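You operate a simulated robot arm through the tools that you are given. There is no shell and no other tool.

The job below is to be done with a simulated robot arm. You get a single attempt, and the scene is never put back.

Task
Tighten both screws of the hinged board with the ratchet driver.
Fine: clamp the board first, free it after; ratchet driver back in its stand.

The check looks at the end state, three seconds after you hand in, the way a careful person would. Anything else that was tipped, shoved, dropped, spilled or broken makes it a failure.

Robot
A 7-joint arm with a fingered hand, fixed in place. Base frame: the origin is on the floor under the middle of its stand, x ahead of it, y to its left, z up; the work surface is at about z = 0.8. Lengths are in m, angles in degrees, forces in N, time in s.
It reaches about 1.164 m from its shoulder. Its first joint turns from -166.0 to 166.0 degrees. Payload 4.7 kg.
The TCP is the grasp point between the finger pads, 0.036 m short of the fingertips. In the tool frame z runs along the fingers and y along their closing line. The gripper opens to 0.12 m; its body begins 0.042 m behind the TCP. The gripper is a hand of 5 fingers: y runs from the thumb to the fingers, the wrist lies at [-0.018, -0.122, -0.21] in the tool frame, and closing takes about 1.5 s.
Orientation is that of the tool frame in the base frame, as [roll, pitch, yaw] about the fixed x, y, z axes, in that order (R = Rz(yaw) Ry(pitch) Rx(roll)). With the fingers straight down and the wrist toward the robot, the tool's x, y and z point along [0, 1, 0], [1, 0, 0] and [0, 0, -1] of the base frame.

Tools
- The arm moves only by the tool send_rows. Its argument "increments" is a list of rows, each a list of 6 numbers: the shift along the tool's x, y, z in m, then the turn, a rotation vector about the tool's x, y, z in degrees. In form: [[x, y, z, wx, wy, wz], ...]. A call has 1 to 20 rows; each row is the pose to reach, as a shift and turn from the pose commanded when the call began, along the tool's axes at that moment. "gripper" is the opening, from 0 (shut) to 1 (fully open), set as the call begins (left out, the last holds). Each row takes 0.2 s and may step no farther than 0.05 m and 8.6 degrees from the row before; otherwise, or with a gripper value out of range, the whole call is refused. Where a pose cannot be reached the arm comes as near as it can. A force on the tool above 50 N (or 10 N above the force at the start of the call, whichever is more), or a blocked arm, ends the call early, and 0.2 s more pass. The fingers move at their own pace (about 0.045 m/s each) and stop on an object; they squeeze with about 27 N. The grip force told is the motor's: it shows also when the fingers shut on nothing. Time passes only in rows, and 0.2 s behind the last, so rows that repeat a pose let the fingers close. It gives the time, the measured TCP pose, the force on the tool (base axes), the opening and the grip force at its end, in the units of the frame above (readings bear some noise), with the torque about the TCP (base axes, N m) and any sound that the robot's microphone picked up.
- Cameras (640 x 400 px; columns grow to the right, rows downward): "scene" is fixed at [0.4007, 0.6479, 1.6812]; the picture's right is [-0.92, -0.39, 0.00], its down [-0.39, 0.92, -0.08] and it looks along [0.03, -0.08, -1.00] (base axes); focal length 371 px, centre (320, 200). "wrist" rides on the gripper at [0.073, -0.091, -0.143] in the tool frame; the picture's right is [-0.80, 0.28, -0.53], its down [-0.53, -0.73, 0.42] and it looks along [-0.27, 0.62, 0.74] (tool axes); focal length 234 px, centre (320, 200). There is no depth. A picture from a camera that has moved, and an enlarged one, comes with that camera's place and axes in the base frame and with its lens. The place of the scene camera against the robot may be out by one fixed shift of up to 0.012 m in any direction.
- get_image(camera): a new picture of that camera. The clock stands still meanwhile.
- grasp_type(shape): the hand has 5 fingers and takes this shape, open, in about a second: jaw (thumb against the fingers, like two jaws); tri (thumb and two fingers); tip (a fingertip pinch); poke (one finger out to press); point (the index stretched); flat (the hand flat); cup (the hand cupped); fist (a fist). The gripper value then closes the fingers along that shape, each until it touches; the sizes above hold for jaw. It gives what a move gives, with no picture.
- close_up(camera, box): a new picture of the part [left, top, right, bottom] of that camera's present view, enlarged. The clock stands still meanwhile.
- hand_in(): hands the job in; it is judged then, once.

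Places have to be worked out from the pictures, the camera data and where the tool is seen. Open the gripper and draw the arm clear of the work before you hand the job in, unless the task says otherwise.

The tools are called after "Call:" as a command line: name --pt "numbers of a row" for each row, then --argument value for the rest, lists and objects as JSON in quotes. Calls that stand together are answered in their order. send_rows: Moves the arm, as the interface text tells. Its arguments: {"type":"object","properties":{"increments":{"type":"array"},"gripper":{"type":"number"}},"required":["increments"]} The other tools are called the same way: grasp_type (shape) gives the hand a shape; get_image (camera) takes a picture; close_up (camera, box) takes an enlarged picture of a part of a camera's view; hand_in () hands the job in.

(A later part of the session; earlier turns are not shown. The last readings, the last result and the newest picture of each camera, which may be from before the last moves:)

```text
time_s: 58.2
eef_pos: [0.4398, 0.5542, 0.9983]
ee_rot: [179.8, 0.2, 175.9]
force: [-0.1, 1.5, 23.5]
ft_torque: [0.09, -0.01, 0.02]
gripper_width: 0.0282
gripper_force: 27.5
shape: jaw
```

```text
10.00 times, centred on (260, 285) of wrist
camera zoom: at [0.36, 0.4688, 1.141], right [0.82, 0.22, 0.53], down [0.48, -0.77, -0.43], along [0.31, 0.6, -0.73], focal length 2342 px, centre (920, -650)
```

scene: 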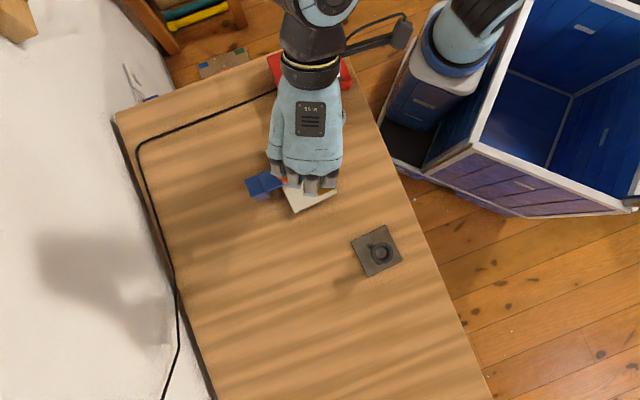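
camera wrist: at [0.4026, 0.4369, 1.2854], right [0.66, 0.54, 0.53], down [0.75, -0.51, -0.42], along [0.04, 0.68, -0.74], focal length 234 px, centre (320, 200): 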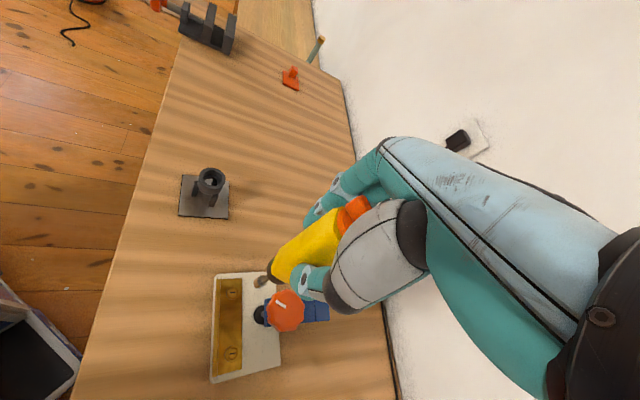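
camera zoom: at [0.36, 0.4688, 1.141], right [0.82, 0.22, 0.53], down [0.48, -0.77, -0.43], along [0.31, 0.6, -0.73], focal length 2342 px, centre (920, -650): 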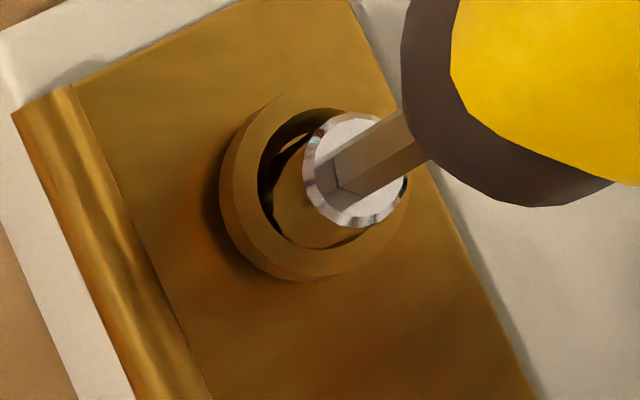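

The tip is nearly back to its natural place in the hand. I ease the push slightly and turn 40° clockwise about the screw axis with the offset compensated.

Call:
send_rows --pt "-0.0009 0.0001 -0.0005 0 0 8" --pt "-0.0018 0.0 -0.0005 0 0 16" --pt "-0.0027 -0.0002 -0.0005 0 0 24" --pt "-0.0036 -0.0005 -0.0005 0 0 32" --pt "-0.0044 -0.0009 -0.0005 0 0 40"

Call:
close_up --camera "wrist" --box '[235, 265, 285, 305]'

```text
time_s: 59.4
eef_pos: [0.4452, 0.5536, 0.9984]
ee_rot: [179.8, 0.1, 135.9]
force: [0.5, 1.1, 16.5]
ft_torque: [0.08, -0.04, 0.05]
gripper_width: 0.0283
gripper_force: 27.0
shape: jaw
```

```text
10.00 times, centred on (260, 285) of wrist
camera zoom: at [0.3285, 0.5384, 1.1407], right [0.77, -0.36, 0.53], down [-0.13, -0.9, -0.43], along [0.63, 0.26, -0.73], focal length 2342 px, centre (920, -650)
```

zoom: 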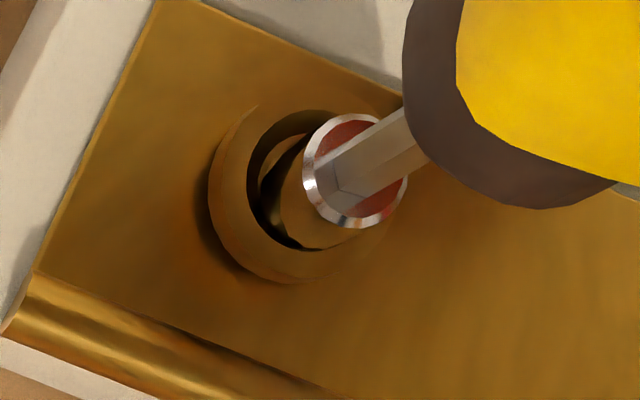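

The nose now sits about 3 mm to one side in the cup, so my compensation was too large; refitting gives a tip offset of about (-2.2, -4.7) mm. I lift 12 mm to look at the slot, to see whether the screw has turned at all, and re-centre.

Call:
send_rows --pt "0.001 -0.0003 -0.004 0 0 0" --pt "0.0022 -0.0008 -0.009 0 0 0" --pt "0.0032 -0.0011 -0.014 0 0 0"

Call:
close_up --camera "wrist" --box '[235, 265, 285, 305]'

```text
time_s: 60.2
eef_pos: [0.4416, 0.5558, 1.0101]
ee_rot: [179.9, 0.0, 135.9]
force: [-0.1, 0.6, -3.4]
ft_torque: [0.0, 0.01, 0.01]
gripper_width: 0.0273
gripper_force: 26.9
shape: jaw
```

```text
10.00 times, centred on (260, 285) of wrist
camera zoom: at [0.3249, 0.54, 1.1537], right [0.77, -0.36, 0.53], down [-0.13, -0.9, -0.42], along [0.62, 0.26, -0.74], focal length 2342 px, centre (920, -650)
```

zoom: 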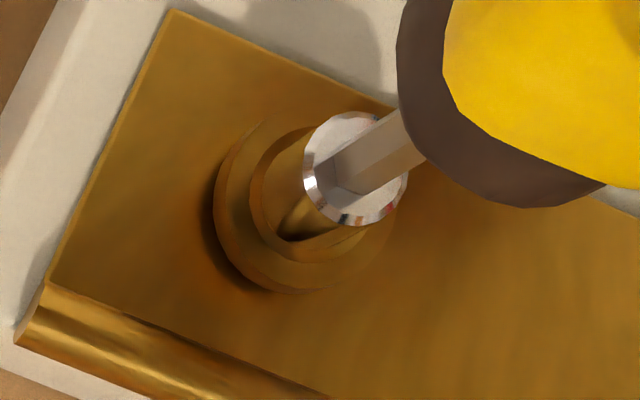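

I lift another 25 mm to see the whole slot and the tip shape.

Call:
send_rows --pt "0 0 -0.012 0 0 0" --pt "0 0 -0.028 0 0 0"

Call:
close_up --camera "wrist" --box '[225, 260, 285, 308]'

```text
time_s: 60.8
eef_pos: [0.4389, 0.5549, 1.0408]
ee_rot: [179.8, -0.1, 136.0]
force: [0.4, -0.6, -3.0]
ft_torque: [0.03, -0.01, -0.01]
gripper_width: 0.0274
gripper_force: 27.4
shape: jaw
```

```text
8.33 times, centred on (255, 284) of wrist
camera zoom: at [0.3241, 0.5397, 1.1834], right [0.77, -0.36, 0.53], down [-0.13, -0.9, -0.43], along [0.62, 0.26, -0.74], focal length 1951 px, centre (862, -500)
```

zoom: 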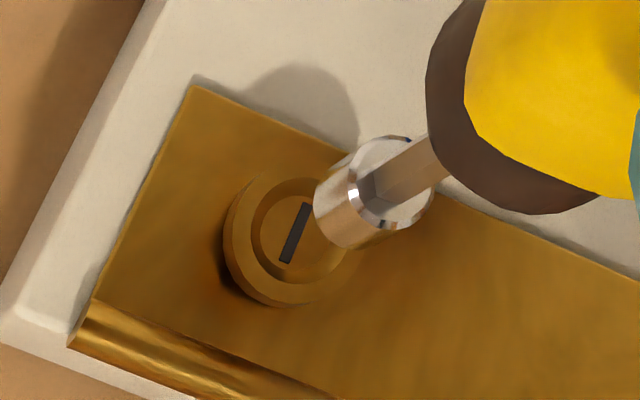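

The slot still lies at its original ~50°, so the screw has not turned: the tip was not engaged. I zoom in on the nose to understand the tip's shape.

Call:
close_up --camera "wrist" --box '[252, 270, 272, 286]'

Call:
close_up --camera "wrist" --box '[240, 270, 264, 292]'

Call:
get_image --camera "wrist"

```text
16.00 times, centred on (262, 278) of wrist
camera zoom: at [0.3241, 0.5397, 1.1834], right [0.77, -0.36, 0.53], down [-0.13, -0.9, -0.43], along [0.62, 0.26, -0.74], focal length 3747 px, centre (1248, -1048)
```

zoom: 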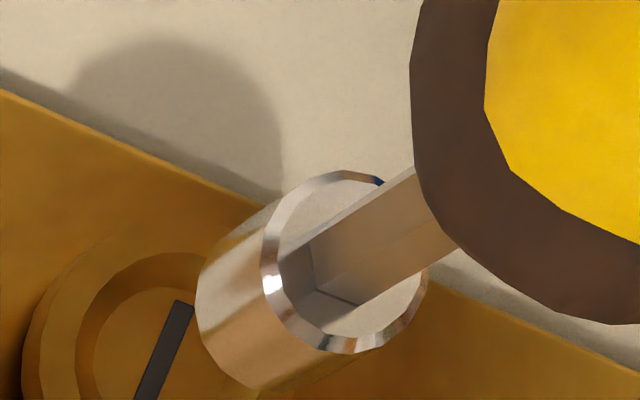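

```text
16.00 times, centred on (252, 281) of wrist
camera zoom: at [0.3241, 0.5397, 1.1834], right [0.77, -0.36, 0.53], down [-0.13, -0.9, -0.43], along [0.62, 0.26, -0.74], focal length 3747 px, centre (1408, -1096)
```

zoom: 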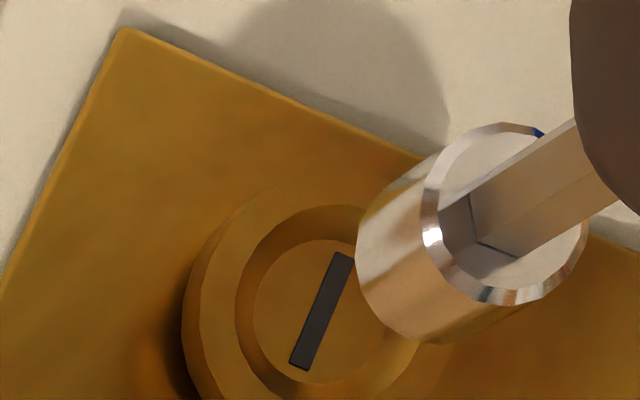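

```text
taken
camera wrist: at [0.3241, 0.5397, 1.1834], right [0.77, -0.36, 0.53], down [-0.13, -0.9, -0.43], along [0.62, 0.26, -0.74], focal length 234 px, centre (320, 200)
```

wrist: 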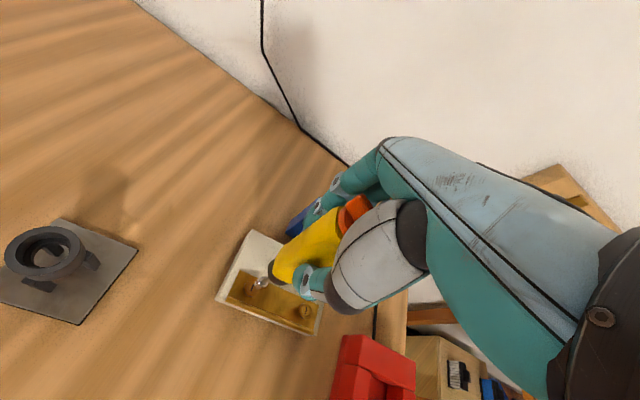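

The nose is a ~13 mm cylinder made to seat in the cup, and the slot must be caught. To find the tip's true offset from the turning axis, I lower to just above the screw, take a close picture, then turn in free air and compare.

Call:
send_rows --pt "0 0 0.01 0 0 0" --pt "0 0 0.02 0 0 0" --pt "0 0 0.025 0 0 0" --pt "0 0 0.025 0 0 0"

Call:
close_up --camera "wrist" --box '[240, 267, 280, 299]'

Call:
send_rows --pt "0 0 0 0 0 -8" --pt "0 0 0 0 0 -16" --pt "0 0 0 0 0 -24" --pt "0 0 0 0 0 -32" --pt "0 0 0 0 0 -40" --pt "0 0 0 0 0 -48" --pt "0 0 0 0 0 -56" --pt "0 0 0 0 0 -64" --pt "0 0 0 0 0 -72" --pt "0 0 0 0 0 -80" --pt "0 0 0 0 0 -80"

Call:
close_up --camera "wrist" --box '[240, 267, 280, 299]'

```text
time_s: 61.8
eef_pos: [0.4396, 0.5552, 1.0159]
ee_rot: [179.9, 0.1, 136.0]
force: [-0.4, 0.3, -2.5]
ft_torque: [0.04, -0.02, 0.01]
gripper_width: 0.0273
gripper_force: 27.1
shape: jaw
```

```text
12.50 times, centred on (260, 283) of wrist
camera zoom: at [0.3238, 0.5402, 1.1588], right [0.77, -0.36, 0.53], down [-0.13, -0.9, -0.43], along [0.62, 0.26, -0.74], focal length 2927 px, centre (1070, -838)
```

zoom: 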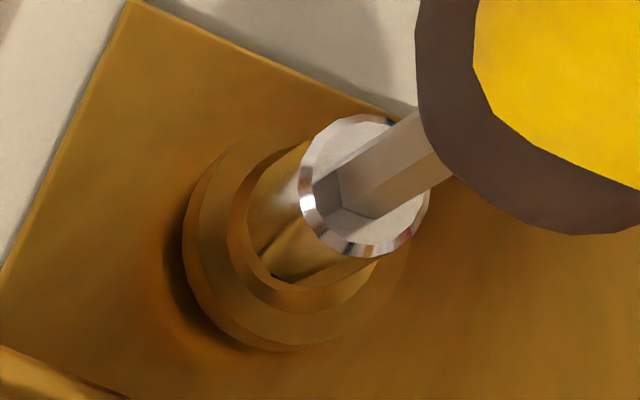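

```text
time_s: 64.2
eef_pos: [0.4417, 0.5559, 1.0167]
ee_rot: [179.9, 0.3, -144.0]
force: [-0.5, -0.1, -3.2]
ft_torque: [-0.07, 0.0, 0.0]
gripper_width: 0.027
gripper_force: 27.2
shape: jaw
```

```text
12.50 times, centred on (260, 283) of wrist
camera zoom: at [0.4358, 0.4387, 1.1585], right [0.49, 0.7, 0.53], down [0.86, -0.28, -0.42], along [-0.15, 0.66, -0.74], focal length 2927 px, centre (1070, -838)
```

zoom: 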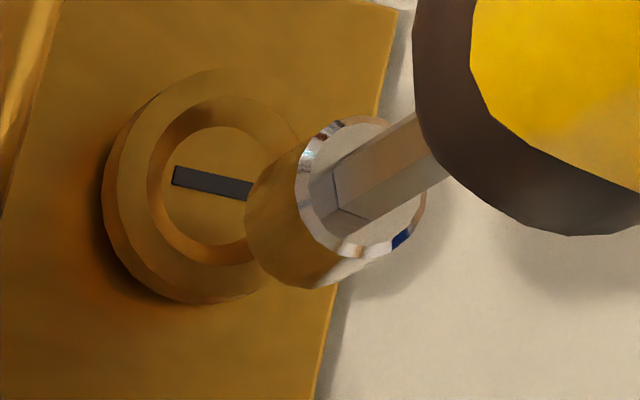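

Comparing both views gives a tip offset near (-1, -8) mm and the screw near (0.440, 0.548). I shift by the measured (+6, +4.5) mm to centre over the screw at this heading, and lower to rim level to check.

Call:
send_rows --pt "0.003 0.0022 0 0 0 0" --pt "0.0061 0.0045 0 0 0 0" --pt "0.0061 0.0045 0.005 0 0 0" --pt "0.0061 0.0045 0.008 0 0 0" --pt "0.0061 0.0045 0.008 0 0 0"

Call:
close_up --camera "wrist" --box '[240, 267, 280, 299]'

```text
time_s: 65.4
eef_pos: [0.4333, 0.5558, 1.0061]
ee_rot: [-180.0, 0.1, -144.2]
force: [-0.4, -0.6, -2.9]
ft_torque: [0.02, 0.0, 0.0]
gripper_width: 0.0272
gripper_force: 26.4
shape: jaw
```

```text
12.50 times, centred on (260, 283) of wrist
camera zoom: at [0.4272, 0.4389, 1.1499], right [0.49, 0.7, 0.53], down [0.86, -0.28, -0.42], along [-0.15, 0.66, -0.74], focal length 2927 px, centre (1070, -838)
```

zoom: 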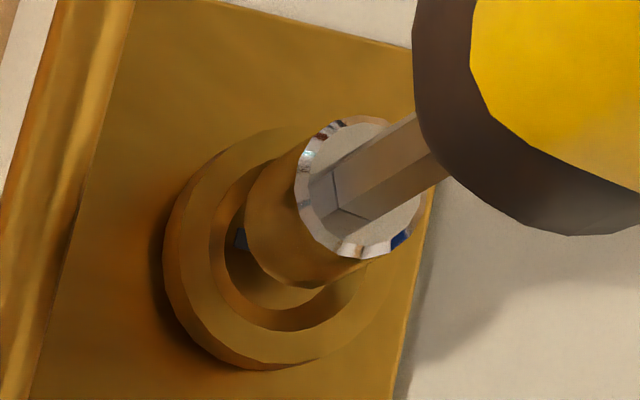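

The tip is within about 1 mm of the cup's centre now. I make that last correction and lower until I feel contact.

Call:
send_rows --pt "-0.0006 -0.001 0.003 0 0 0" --pt "-0.0006 -0.001 0.006 0 0 0" --pt "-0.0006 -0.001 0.008 0 0 0" --pt "-0.0006 -0.001 0.0095 0 0 0" --pt "-0.0006 -0.001 0.011 0 0 0"

Call:
close_up --camera "wrist" --box '[240, 267, 280, 299]'

```text
time_s: 66.6
eef_pos: [0.4331, 0.5537, 0.999]
ee_rot: [180.0, 0.2, -144.0]
force: [0.5, 0.4, 10.7]
ft_torque: [0.08, 0.04, 0.01]
gripper_width: 0.0274
gripper_force: 27.6
shape: jaw
```

```text
12.50 times, centred on (260, 283) of wrist
camera zoom: at [0.4281, 0.4373, 1.1411], right [0.49, 0.69, 0.53], down [0.86, -0.28, -0.42], along [-0.15, 0.66, -0.73], focal length 2927 px, centre (1070, -838)
```

zoom: 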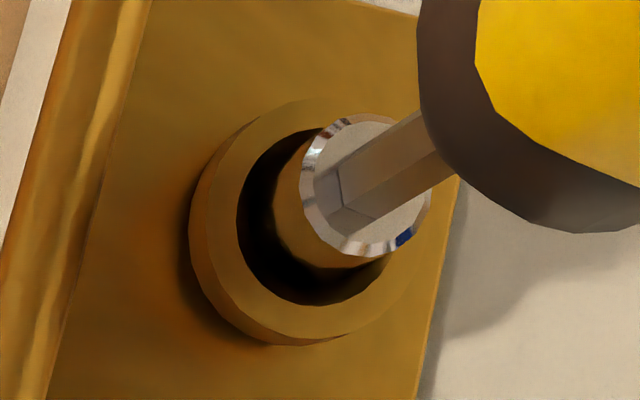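

The nose is in the cup but about 2 mm to one side. I ease up, shift (+1.7, -0.8) mm and press again.

Call:
send_rows --pt "0 0 -0.003 0 0 0" --pt "0.0017 -0.0008 -0.003 0 0 0" --pt "0.0017 -0.0008 -0.001 0 0 0" --pt "0.0017 -0.0008 0.0005 0 0 0"

Call:
close_up --camera "wrist" --box '[240, 267, 280, 299]'

```text
time_s: 67.6
eef_pos: [0.433, 0.5519, 0.9979]
ee_rot: [179.9, 0.4, -144.1]
force: [-1.6, 1.2, 27.9]
ft_torque: [0.13, 0.06, 0.0]
gripper_width: 0.0286
gripper_force: 26.8
shape: jaw
```

```text
12.50 times, centred on (260, 283) of wrist
camera zoom: at [0.4268, 0.4353, 1.1398], right [0.49, 0.69, 0.53], down [0.86, -0.28, -0.42], along [-0.15, 0.66, -0.73], focal length 2927 px, centre (1070, -838)
```

zoom: 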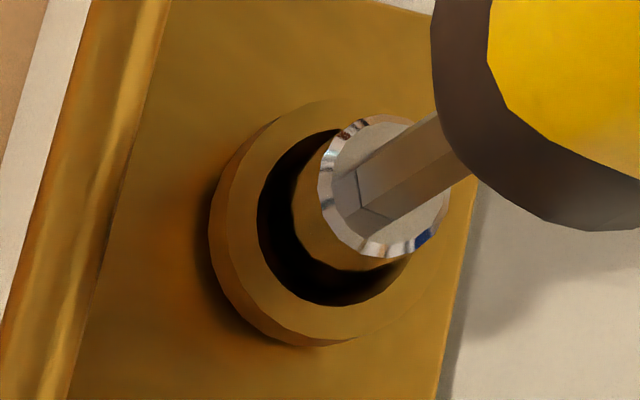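

The nose stayed captive in the cup's bevel as I shifted, so it was already seated; I undo that shift. Then I turn 32° clockwise about the tip and compare the hex shank's orientation with the hand to see whether the shank is driven.

Call:
send_rows --pt "-0.0017 0.0008 -0.0005 0 0 0" --pt "-0.0017 0.0008 -0.0005 0 0 0"

Call:
close_up --camera "wrist" --box '[245, 267, 275, 291]'

Call:
send_rows --pt "-0.0011 -0.0001 0 0 0 8" --pt "-0.0021 -0.0003 0 0 0 16" --pt "-0.0032 -0.0007 0 0 0 24" --pt "-0.0042 -0.0012 0 0 0 32"

Call:
close_up --camera "wrist" --box '[245, 267, 275, 291]'

```text
time_s: 68.2
eef_pos: [0.4332, 0.5552, 0.9972]
ee_rot: [179.9, 0.4, -144.1]
force: [-1.7, 1.9, 34.3]
ft_torque: [0.14, 0.09, 0.0]
gripper_width: 0.0296
gripper_force: 27.2
shape: jaw
```

```text
16.00 times, centred on (260, 279) of wrist
camera zoom: at [0.4273, 0.4371, 1.1395], right [0.49, 0.69, 0.53], down [0.86, -0.28, -0.42], along [-0.15, 0.66, -0.73], focal length 3747 px, centre (1280, -1064)
```

zoom: 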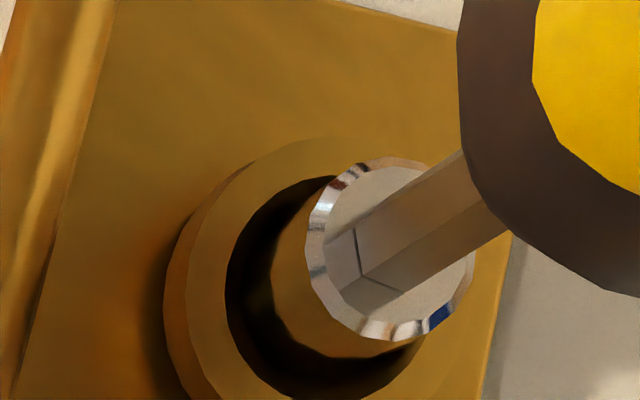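

```text
time_s: 69.2
eef_pos: [0.4395, 0.5552, 0.9962]
ee_rot: [179.8, 0.2, -176.2]
force: [-0.6, 1.5, 25.7]
ft_torque: [0.12, 0.0, 0.06]
gripper_width: 0.0299
gripper_force: 26.4
shape: jaw
```

```text
16.00 times, centred on (260, 279) of wrist
camera zoom: at [0.3721, 0.4592, 1.1387], right [0.78, 0.33, 0.53], down [0.58, -0.69, -0.42], along [0.23, 0.64, -0.73], focal length 3747 px, centre (1280, -1064)
```

zoom: 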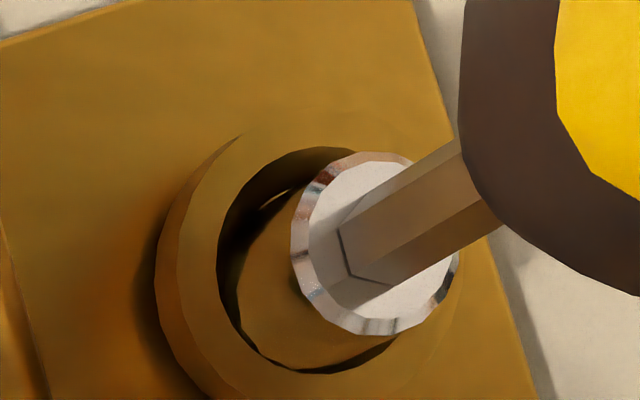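

The shank keeps its orientation in the hand, so the ratchet drives it, but the nose still turns in the cup without catching the slot. I keep light pressure and go on clockwise in steps, so the blade must meet the slot within half a turn.

Call:
send_rows --pt "-0.0011 -0.0001 -0.0005 0 0 8" --pt "-0.0021 -0.0003 -0.0005 0 0 16" --pt "-0.0032 -0.0007 -0.0005 0 0 24" --pt "-0.0041 -0.0012 -0.0005 0 0 32" --pt "-0.005 -0.0018 -0.0005 0 0 40"

Call:
close_up --camera "wrist" --box '[240, 267, 280, 299]'

```text
time_s: 70.4
eef_pos: [0.4443, 0.556, 0.996]
ee_rot: [179.7, 0.1, 143.8]
force: [1.3, 0.1, 13.4]
ft_torque: [0.02, -0.06, 0.04]
gripper_width: 0.0293
gripper_force: 27.0
shape: jaw
```

```text
12.50 times, centred on (260, 283) of wrist
camera zoom: at [0.3308, 0.524, 1.1388], right [0.81, -0.25, 0.53], down [0.0, -0.9, -0.43], along [0.58, 0.35, -0.74], focal length 2927 px, centre (1070, -838)
```

zoom: 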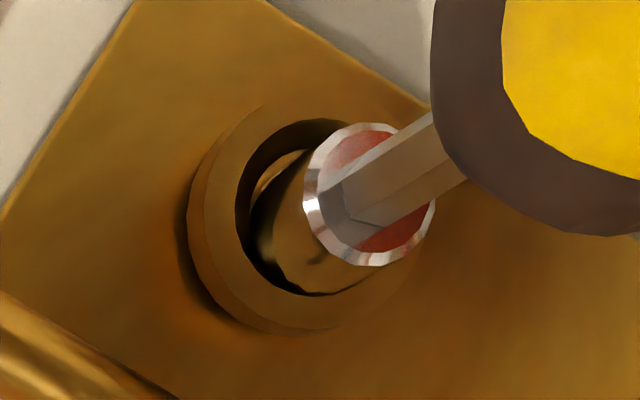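

Push is about 16 N, no catch yet. I keep turning clockwise.

Call:
send_rows --pt "-0.0009 0.0001 0 0 0 8" --pt "-0.0017 0.0001 0 0 0 16" --pt "-0.0026 0.0 0 0 0 24" --pt "-0.0035 -0.0003 0 0 0 32" --pt "-0.0044 -0.0008 0 0 0 40"

Call:
close_up --camera "wrist" --box '[240, 267, 280, 299]'

```text
time_s: 71.6
eef_pos: [0.4455, 0.551, 0.9961]
ee_rot: [179.9, -0.2, 103.7]
force: [1.5, 0.0, 8.9]
ft_torque: [-0.03, -0.03, 0.05]
gripper_width: 0.0288
gripper_force: 27.4
shape: jaw
```

```text
12.50 times, centred on (260, 283) of wrist
camera zoom: at [0.34, 0.6001, 1.1389], right [0.46, -0.72, 0.53], down [-0.58, -0.69, -0.43], along [0.67, -0.11, -0.74], focal length 2927 px, centre (1070, -838)
```

zoom: 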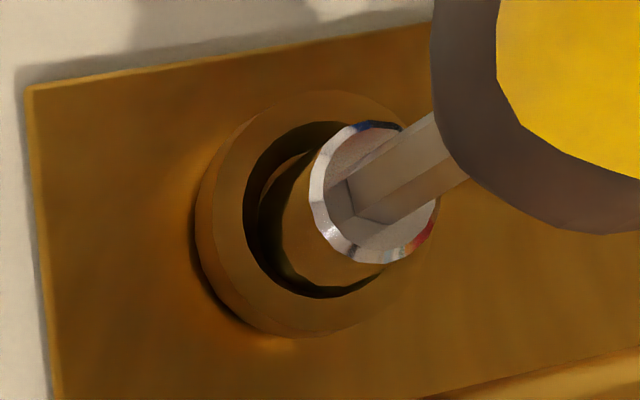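

Still seated at ψ≈14° with about 12 N. I continue clockwise with slightly more push.

Call:
send_rows --pt "-0.001 0.0 0.0003 0 0 8" --pt "-0.002 -0.0002 0.0005 0 0 16" --pt "-0.003 -0.0005 0.0005 0 0 24" --pt "-0.0039 -0.0009 0.0005 0 0 32" --pt "-0.0048 -0.0015 0.0005 0 0 40"

Call:
close_up --camera "wrist" --box '[240, 267, 280, 299]'

Call:
get_image --camera "scene"

```text
time_s: 72.8
eef_pos: [0.4455, 0.5466, 0.9956]
ee_rot: [179.9, -0.1, 63.8]
force: [1.4, -0.9, 8.5]
ft_torque: [-0.02, -0.06, 0.0]
gripper_width: 0.0283
gripper_force: 27.3
shape: jaw
```

```text
12.50 times, centred on (260, 283) of wrist
camera zoom: at [0.3952, 0.6514, 1.1386], right [-0.11, -0.85, 0.52], down [-0.89, -0.15, -0.43], along [0.44, -0.51, -0.74], focal length 2927 px, centre (1070, -838)
```

zoom: 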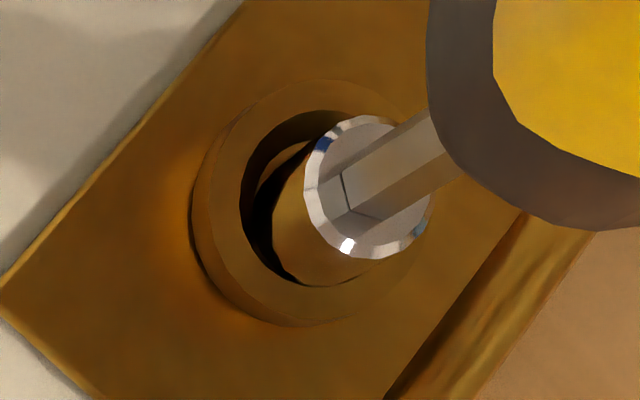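

```text
taken
```

scene: 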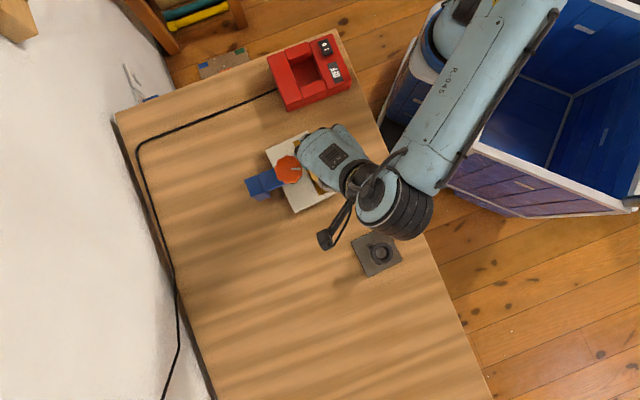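

No clear catch yet (152° turned). I go another 40° and then lift to look at the slot.

Call:
send_rows --pt "-0.001 0.0 0.0003 0 0 8" --pt "-0.002 -0.0002 0.0005 0 0 16" --pt "-0.003 -0.0005 0.0005 0 0 24" --pt "-0.0039 -0.0009 0.0005 0 0 32" --pt "-0.0048 -0.0015 0.0005 0 0 40"

Call:
close_up --camera "wrist" --box '[240, 267, 280, 299]'

Call:
send_rows --pt "0 0 -0.008 0 0 0" --pt "0 0 -0.02 0 0 0" --pt "0 0 -0.035 0 0 0"

Call:
close_up --camera "wrist" --box '[225, 260, 285, 308]'

```text
time_s: 74.0
eef_pos: [0.4429, 0.5448, 0.9946]
ee_rot: [179.9, -0.1, 23.8]
force: [0.0, 0.2, 2.7]
ft_torque: [-0.05, 0.01, 0.04]
gripper_width: 0.0281
gripper_force: 26.8
shape: jaw
```

```text
12.50 times, centred on (260, 283) of wrist
camera zoom: at [0.4722, 0.656, 1.1386], right [-0.62, -0.58, 0.52], down [-0.78, 0.46, -0.43], along [0.01, -0.67, -0.74], focal length 2927 px, centre (1070, -838)
```

zoom: 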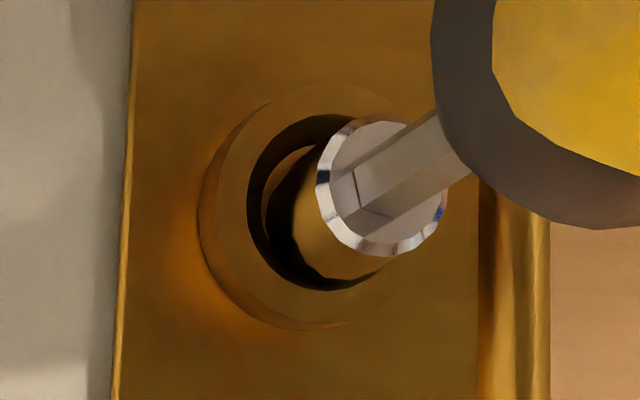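

```text
time_s: 74.8
eef_pos: [0.4421, 0.5425, 1.029]
ee_rot: [180.0, -0.1, 23.8]
force: [-0.3, -1.0, -2.9]
ft_torque: [-0.01, -0.02, 0.0]
gripper_width: 0.0279
gripper_force: 27.3
shape: jaw
```

```text
8.33 times, centred on (255, 284) of wrist
camera zoom: at [0.4711, 0.6561, 1.173], right [-0.62, -0.58, 0.52], down [-0.78, 0.46, -0.43], along [0.01, -0.67, -0.74], focal length 1951 px, centre (862, -500)
```

zoom: 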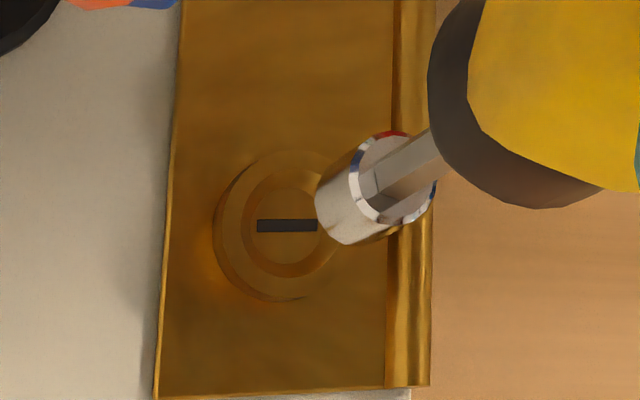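

The slot again reads ~49°, but the contact level has sunk and the head stands lower: the blade evidently caught about 12° into this stroke and drove the screw half a turn. The blade is aligned with the slot at this heading, so I re-seat here with a modest push.

Call:
send_rows --pt "0 0 0.015 0 0 0" --pt "0 0 0.028 0 0 0" --pt "0 0 0.033 0 0 0" --pt "0 0 0.0355 0 0 0" --pt "0 0 0.036 0 0 0"

Call:
close_up --camera "wrist" --box '[240, 267, 280, 299]'

```text
time_s: 76.0
eef_pos: [0.4429, 0.5434, 0.9956]
ee_rot: [-179.9, -0.2, 23.9]
force: [0.5, -1.8, 9.7]
ft_torque: [-0.08, -0.02, 0.0]
gripper_width: 0.028
gripper_force: 27.0
shape: jaw
```

```text
12.50 times, centred on (260, 283) of wrist
camera zoom: at [0.4713, 0.655, 1.1386], right [-0.62, -0.58, 0.52], down [-0.78, 0.46, -0.43], along [0.01, -0.67, -0.74], focal length 2927 px, centre (1070, -838)
```

zoom: 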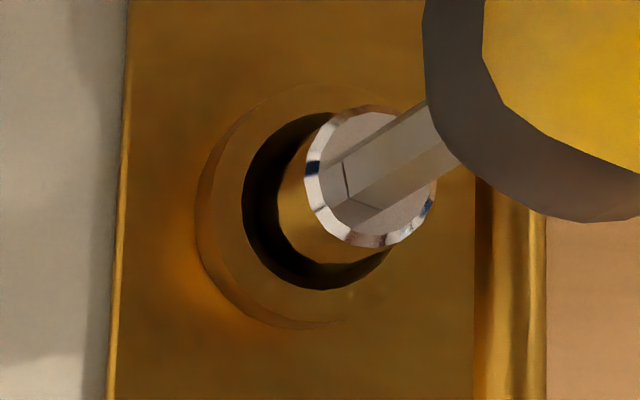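

Seated again with ~13 N, though the nose sits ~1 mm high in the image. I nudge to centre and then ratchet back counter-clockwise 40°, keeping the tip on the screw, listening for clicks.

Call:
send_rows --pt "-0.0004 -0.0009 0 0 0 0" --pt "0.0006 -0.0011 0 0 0 -8" --pt "0.0016 -0.0014 0 0 0 -16" --pt "0.0025 -0.0018 0 0 0 -24" --pt "0.0034 -0.0024 0 0 0 -32" --pt "0.0041 -0.0031 0 0 0 -40"

Call:
close_up --camera "wrist" --box '[240, 267, 280, 299]'

```text
time_s: 77.4
eef_pos: [0.445, 0.5474, 0.9961]
ee_rot: [-180.0, -0.2, 64.0]
force: [1.0, 0.1, 10.6]
ft_torque: [-0.06, 0.01, -0.02]
gripper_width: 0.0282
gripper_force: 27.2
shape: jaw
```

```text
12.50 times, centred on (260, 283) of wrist
camera zoom: at [0.3945, 0.652, 1.1382], right [-0.1, -0.85, 0.52], down [-0.89, -0.16, -0.43], along [0.44, -0.51, -0.74], focal length 2927 px, centre (1070, -838)
```

zoom: 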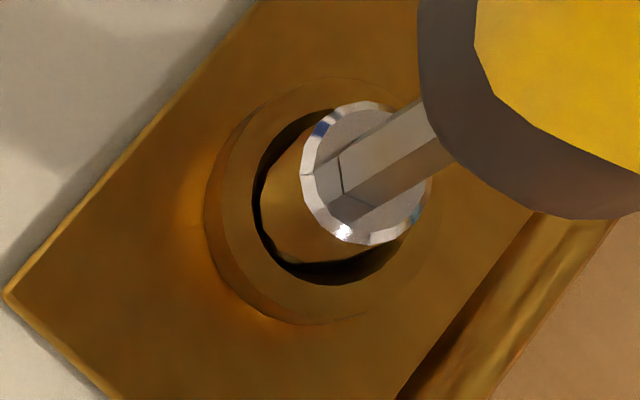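

The shank turned back together with the handle and no clicks came, so the blade is not loaded in the slot now. I lift clear and compare the two screw heads from the side to see whether B has really gone down.

Call:
send_rows --pt "0 0 -0.01 0 0 0" --pt "0 0 -0.03 0 0 0" --pt "0 0 -0.05 0 0 0" --pt "0.01 -0.02 -0.06 0 0 0" --pt "0.02 -0.045 -0.06 0 0 0"

Call:
get_image --camera "wrist"

Call:
close_up --camera "wrist" --box '[190, 200, 310, 296]'

```text
time_s: 78.6
eef_pos: [0.4124, 0.5839, 1.053]
ee_rot: [179.9, -0.2, 63.9]
force: [0.2, -0.2, -3.0]
ft_torque: [0.01, 0.03, 0.04]
gripper_width: 0.0279
gripper_force: 26.9
shape: jaw
```

```text
taken
camera wrist: at [0.3634, 0.691, 1.1966], right [-0.1, -0.85, 0.52], down [-0.89, -0.15, -0.43], along [0.44, -0.51, -0.74], focal length 234 px, centre (320, 200)
```

wrist: 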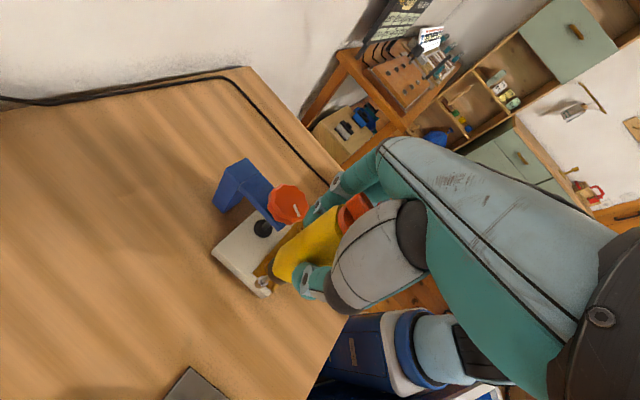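

```text
4.17 times, centred on (250, 248) of wrist
camera zoom: at [0.3634, 0.691, 1.1966], right [-0.1, -0.85, 0.52], down [-0.89, -0.15, -0.43], along [0.44, -0.51, -0.74], focal length 976 px, centre (612, 0)
```

zoom: 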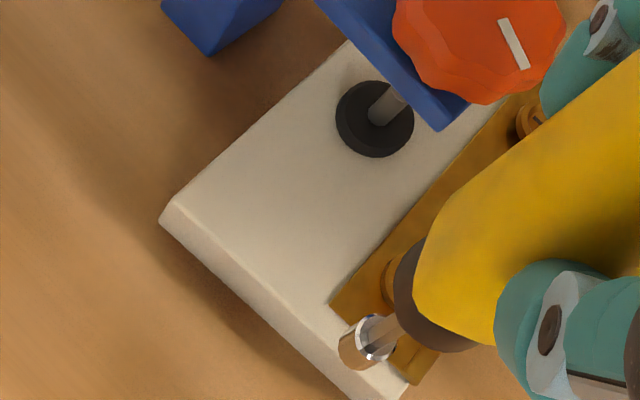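

The driver hides the screws here. I move to the side-view pose from before (ψ=0), a bit higher, where both heads are visible beside the driver.

Call:
send_rows --pt "-0.037 0.0004 0 0 0 -6.5" --pt "-0.074 0.0008 0 0 0 -13" --pt "-0.111 0.0012 0 0 0 -19.5" --pt "-0.1482 0.0016 0 0 0 -26"

Call:
get_image --camera "wrist"

Call:
close_up --camera "wrist" --box '[190, 160, 320, 250]'

Call:
close_up --camera "scene" --box '[270, 140, 350, 200]'

```text
time_s: 79.6
eef_pos: [0.3508, 0.4513, 1.0522]
ee_rot: [179.9, 0.0, 90.0]
force: [0.0, 0.9, -4.6]
ft_torque: [-0.03, -0.03, -0.02]
gripper_width: 0.0276
gripper_force: 26.8
shape: jaw
```

```text
taken
camera wrist: at [0.2593, 0.5241, 1.1945], right [0.28, -0.8, 0.53], down [-0.73, -0.53, -0.43], along [0.62, -0.27, -0.74], focal length 234 px, centre (320, 200)
```

wrist: 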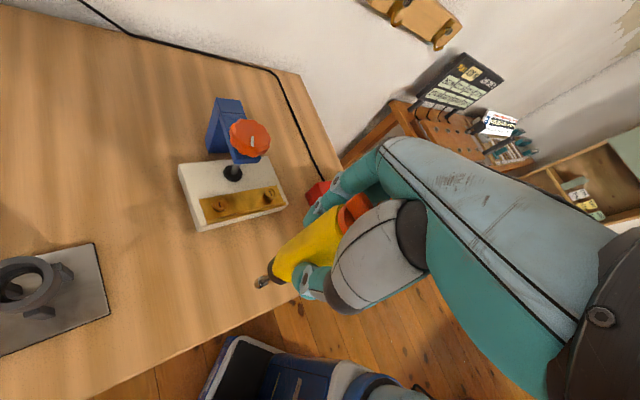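

```text
4.44 times, centred on (255, 205) of wrist
camera zoom: at [0.2593, 0.5241, 1.1945], right [0.28, -0.8, 0.53], down [-0.73, -0.53, -0.43], along [0.62, -0.27, -0.74], focal length 1041 px, centre (609, 178)
```

zoom: 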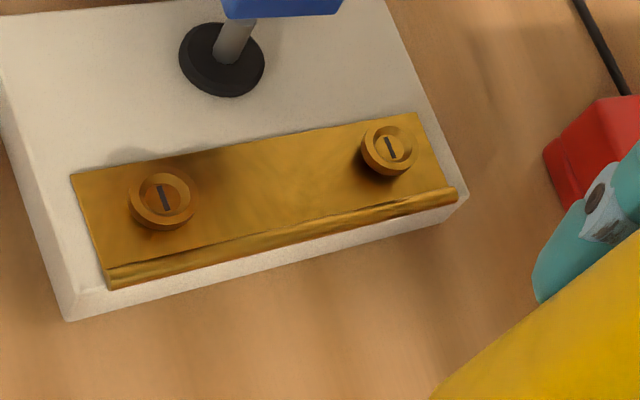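

```text
6.67 times, centred on (310, 170) of scene
camera zoom: at [0.4007, 0.6479, 1.6812], right [-0.92, -0.39, 0.0], down [-0.39, 0.92, -0.08], along [0.03, -0.08, -1.0], focal length 2476 px, centre (387, 400)
```

zoom: 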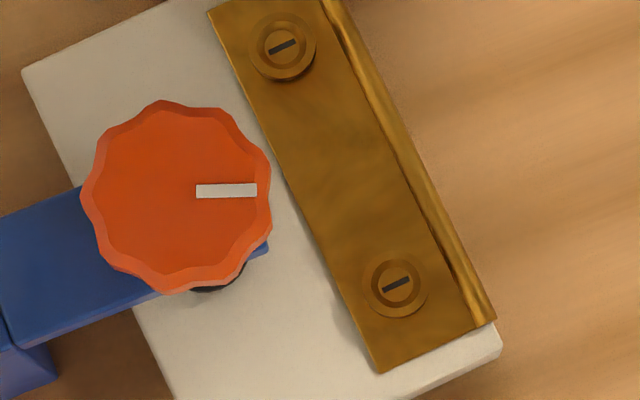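

Screw B is clearly lower than before and than A, so it was driven about half a turn. I look closer at both heads to judge what remains.

Call:
close_up --camera "wrist" --box '[205, 190, 245, 222]'

Call:
close_up --camera "wrist" --box '[250, 180, 290, 212]'

Call:
close_up --camera "wrist" --box '[225, 160, 245, 185]'

```text
12.50 times, centred on (225, 206) of wrist
camera zoom: at [0.2593, 0.5241, 1.1945], right [0.28, -0.8, 0.53], down [-0.73, -0.53, -0.43], along [0.62, -0.27, -0.74], focal length 2927 px, centre (1508, 125)
```

zoom: 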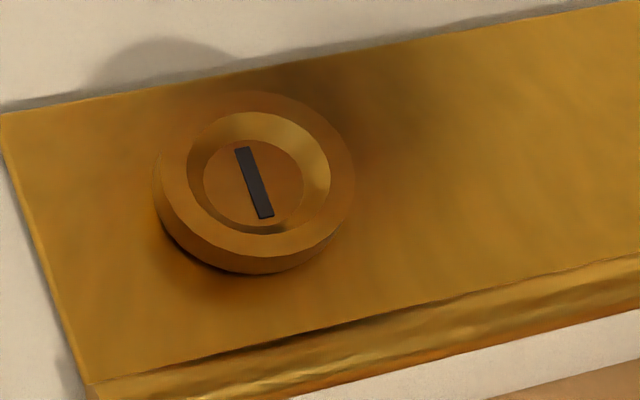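

```text
12.50 times, centred on (270, 196) of wrist
camera zoom: at [0.2593, 0.5241, 1.1945], right [0.28, -0.8, 0.53], down [-0.73, -0.53, -0.43], along [0.62, -0.27, -0.74], focal length 2927 px, centre (945, 250)
```

zoom: 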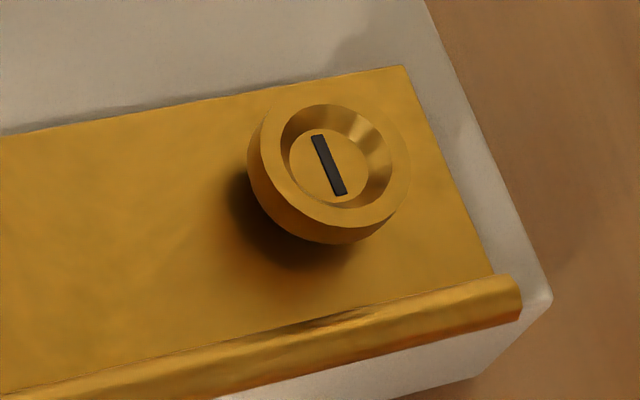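

```text
16.00 times, centred on (235, 172) of wrist
camera zoom: at [0.2593, 0.5241, 1.1945], right [0.28, -0.8, 0.53], down [-0.73, -0.53, -0.43], along [0.62, -0.27, -0.74], focal length 3747 px, centre (1680, 640)
```

zoom: 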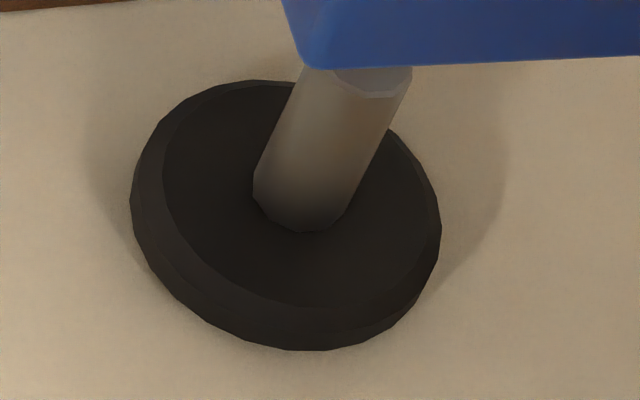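

Screw B now sits low with a small gap left under its head, while A still stands proud. I go back over B at ψ≈126° so that the blade again sweeps through the slot direction (near ψ≈114°) when turned clockwise.

Call:
send_rows --pt "0.0065 0.0052 0 0 0 -7.875" --pt "0.0129 0.0103 0 0 0 -15.75" --pt "0.0194 0.0155 0 0 0 -23.625" --pt "0.0258 0.0207 0 0 0 -31.5" --pt "0.0323 0.0258 0 0 0 -39.375" --pt "0.0387 0.031 0 0 0 -47.25" --pt "0.0452 0.0362 0 0 0 -55.125" --pt "0.0516 0.0414 0 0 0 -63" --pt "0.0581 0.0465 0 0 0 -70.875" --pt "0.0645 0.0517 0 0 0 -78.75" --pt "0.071 0.0569 0 0 0 -86.625" --pt "0.0774 0.062 0 0 0 -94.5" --pt "0.0839 0.0672 0 0 0 -102.375" --pt "0.0903 0.0724 0 0 0 -110.25" --pt "0.0968 0.0775 0 0 0 -118.125" --pt "0.1032 0.0827 0.01 0 0 -126" --pt "0.1032 0.0827 0.025 0 0 -126"

Call:
close_up --camera "wrist" --box '[235, 263, 285, 303]'

```text
time_s: 83.2
eef_pos: [0.4325, 0.5534, 1.0323]
ee_rot: [179.9, 0.3, -144.1]
force: [0.0, 0.5, -2.6]
ft_torque: [0.03, 0.0, -0.02]
gripper_width: 0.0279
gripper_force: 27.1
shape: jaw
```

```text
10.00 times, centred on (260, 283) of wrist
camera zoom: at [0.4267, 0.4373, 1.1741], right [0.49, 0.7, 0.53], down [0.86, -0.28, -0.42], along [-0.15, 0.66, -0.74], focal length 2342 px, centre (920, -630)
```

zoom: 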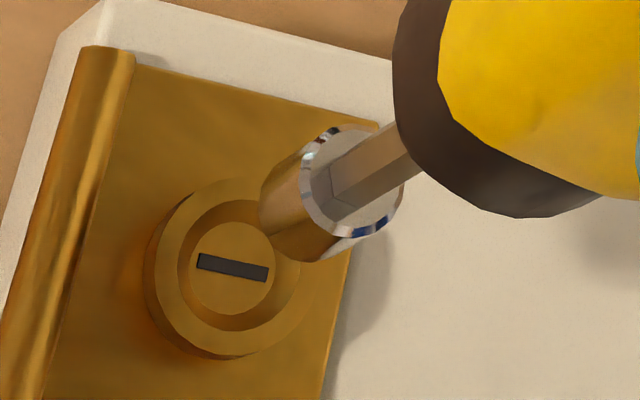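

The slot shows fully; the landing point looks about (-2.5, -1.5) mm off. I correct and lower to just above the rim to refine.

Call:
send_rows --pt "-0.001 -0.0006 0.01 0 0 0" --pt "-0.002 -0.0012 0.02 0 0 0" --pt "-0.002 -0.0012 0.027 0 0 0" --pt "-0.002 -0.0012 0.027 0 0 0"

Call:
close_up --camera "wrist" --box '[240, 267, 280, 299]'

```text
time_s: 84.2
eef_pos: [0.4334, 0.5536, 1.0025]
ee_rot: [-180.0, 0.2, -144.1]
force: [-0.9, -1.3, -4.7]
ft_torque: [0.04, 0.01, -0.01]
gripper_width: 0.0272
gripper_force: 26.8
shape: jaw
```

```text
12.50 times, centred on (260, 283) of wrist
camera zoom: at [0.4287, 0.4376, 1.145], right [0.49, 0.7, 0.53], down [0.86, -0.28, -0.42], along [-0.15, 0.66, -0.74], focal length 2927 px, centre (1070, -838)
```

zoom: 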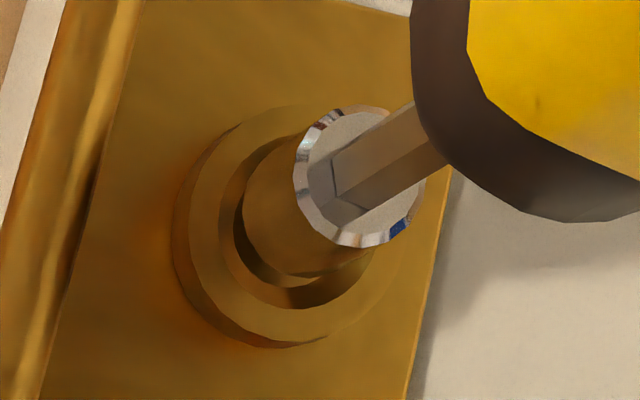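

About 1.4 mm more to correct. I apply it and lower into the cup until the push is felt.

Call:
send_rows --pt "-0.0012 -0.0006 0.003 0 0 0" --pt "-0.0012 -0.0006 0.006 0 0 0" --pt "-0.0012 -0.0006 0.008 0 0 0" --pt "-0.0012 -0.0006 0.0095 0 0 0"

Call:
close_up --camera "wrist" --box '[240, 267, 280, 299]'

```text
time_s: 85.2
eef_pos: [0.4365, 0.5551, 0.9938]
ee_rot: [179.9, 0.2, -144.0]
force: [-0.2, 0.6, 9.7]
ft_torque: [-0.03, 0.0, 0.0]
gripper_width: 0.0281
gripper_force: 27.3
shape: jaw
```

```text
12.50 times, centred on (260, 283) of wrist
camera zoom: at [0.43, 0.4382, 1.1375], right [0.49, 0.69, 0.53], down [0.86, -0.28, -0.42], along [-0.15, 0.66, -0.73], focal length 2927 px, centre (1070, -838)
```

zoom: 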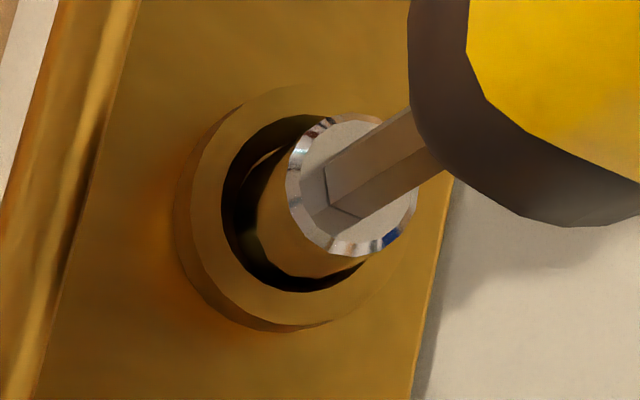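

Seated with ~13 N. I turn clockwise 40° about the tip with a slowly increasing push, watching force and torque for the catch.

Call:
send_rows --pt "-0.001 0.0 0.0004 0 0 8" --pt "-0.002 -0.0001 0.0008 0 0 16" --pt "-0.003 -0.0003 0.001 0 0 24" --pt "-0.004 -0.0007 0.001 0 0 32" --pt "-0.0049 -0.0013 0.001 0 0 40"

Call:
close_up --camera "wrist" --box '[240, 267, 280, 299]'

```text
time_s: 86.4
eef_pos: [0.44, 0.5559, 0.9931]
ee_rot: [179.6, 0.3, 175.8]
force: [0.4, 1.9, 21.3]
ft_torque: [0.02, 0.0, 0.06]
gripper_width: 0.0286
gripper_force: 26.6
shape: jaw
```

```text
12.50 times, centred on (260, 283) of wrist
camera zoom: at [0.361, 0.4708, 1.1356], right [0.82, 0.22, 0.53], down [0.48, -0.77, -0.43], along [0.31, 0.6, -0.73], focal length 2927 px, centre (1070, -838)
```

zoom: 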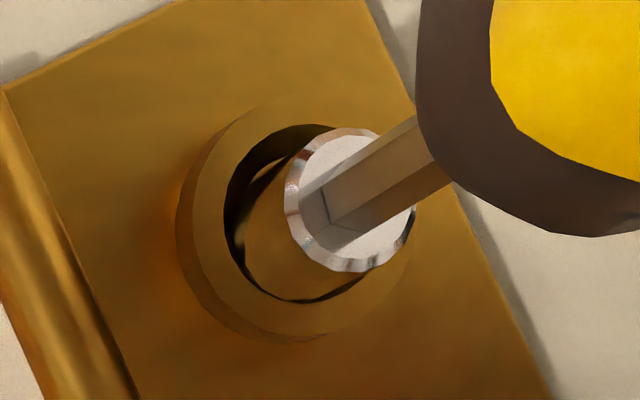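

Net push ~24 N and torque 0.06. I continue another 40° without extra push; a falling force would show the screw sinking.

Call:
send_rows --pt "-0.001 0.0002 0 0 0 8" --pt "-0.002 0.0003 0 0 0 16" --pt "-0.003 0.0003 0 0 0 24" --pt "-0.004 0 0 0 0 32" --pt "-0.0049 -0.0006 0 0 0 40"

Call:
close_up --camera "wrist" --box '[240, 267, 280, 299]'

```text
time_s: 87.6
eef_pos: [0.4464, 0.5547, 0.9929]
ee_rot: [179.7, 0.0, 135.9]
force: [1.1, 1.7, 26.2]
ft_torque: [-0.01, -0.1, 0.04]
gripper_width: 0.0293
gripper_force: 26.6
shape: jaw
```

```text
12.50 times, centred on (260, 283) of wrist
camera zoom: at [0.3292, 0.5397, 1.1354], right [0.77, -0.36, 0.53], down [-0.13, -0.89, -0.43], along [0.63, 0.26, -0.73], focal length 2927 px, centre (1070, -838)
```

zoom: 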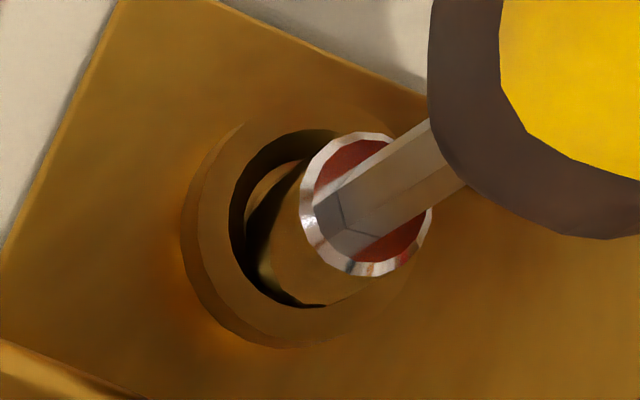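

No sinking this time and the nose sits off-centre toward the lower right. I lift and look at the slot to see what happened.

Call:
send_rows --pt "0 0 -0.008 0 0 0" --pt "0 0 -0.02 0 0 0" --pt "0 0 -0.035 0 0 0"

Call:
close_up --camera "wrist" --box '[225, 260, 285, 308]'

```text
time_s: 88.4
eef_pos: [0.4458, 0.5543, 1.0238]
ee_rot: [-179.9, 0.1, 135.9]
force: [-0.9, -0.5, -4.1]
ft_torque: [0.0, 0.03, 0.0]
gripper_width: 0.0274
gripper_force: 27.1
shape: jaw
```

```text
8.33 times, centred on (255, 284) of wrist
camera zoom: at [0.3294, 0.5401, 1.1666], right [0.77, -0.36, 0.53], down [-0.13, -0.9, -0.42], along [0.62, 0.26, -0.74], focal length 1951 px, centre (862, -500)
```

zoom: 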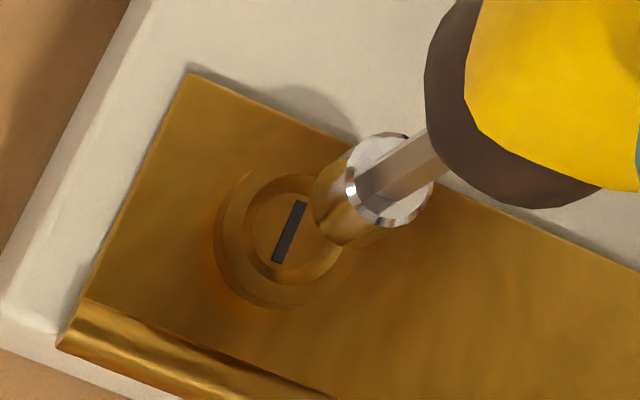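

The slot has hardly moved in this trial. I look very closely at B's edge, and at A's, to judge how much gap is left under each head.

Call:
close_up --camera "wrist" --box '[236, 276, 266, 300]'

Call:
get_image --camera "wrist"

```text
16.00 times, centred on (251, 288) of wrist
camera zoom: at [0.3294, 0.5401, 1.1666], right [0.77, -0.36, 0.53], down [-0.13, -0.9, -0.42], along [0.62, 0.26, -0.74], focal length 3747 px, centre (1424, -1208)
```

zoom: 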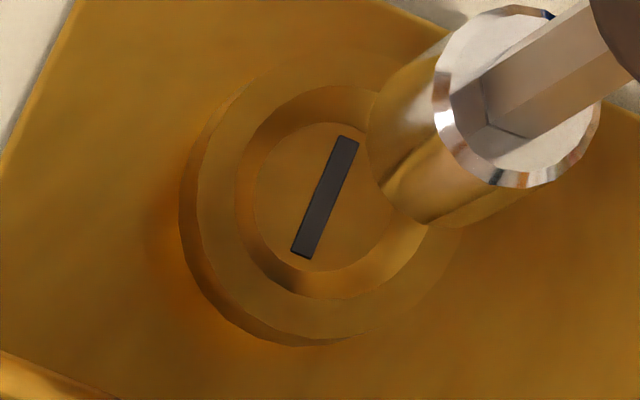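

```text
taken
camera wrist: at [0.3294, 0.5401, 1.1666], right [0.77, -0.36, 0.53], down [-0.13, -0.9, -0.42], along [0.62, 0.26, -0.74], focal length 234 px, centre (320, 200)
```

wrist: 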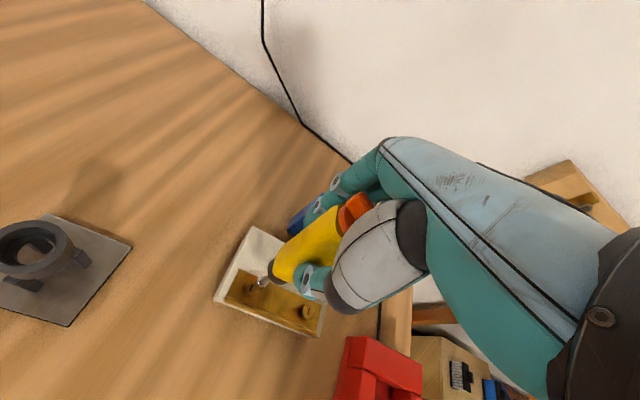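

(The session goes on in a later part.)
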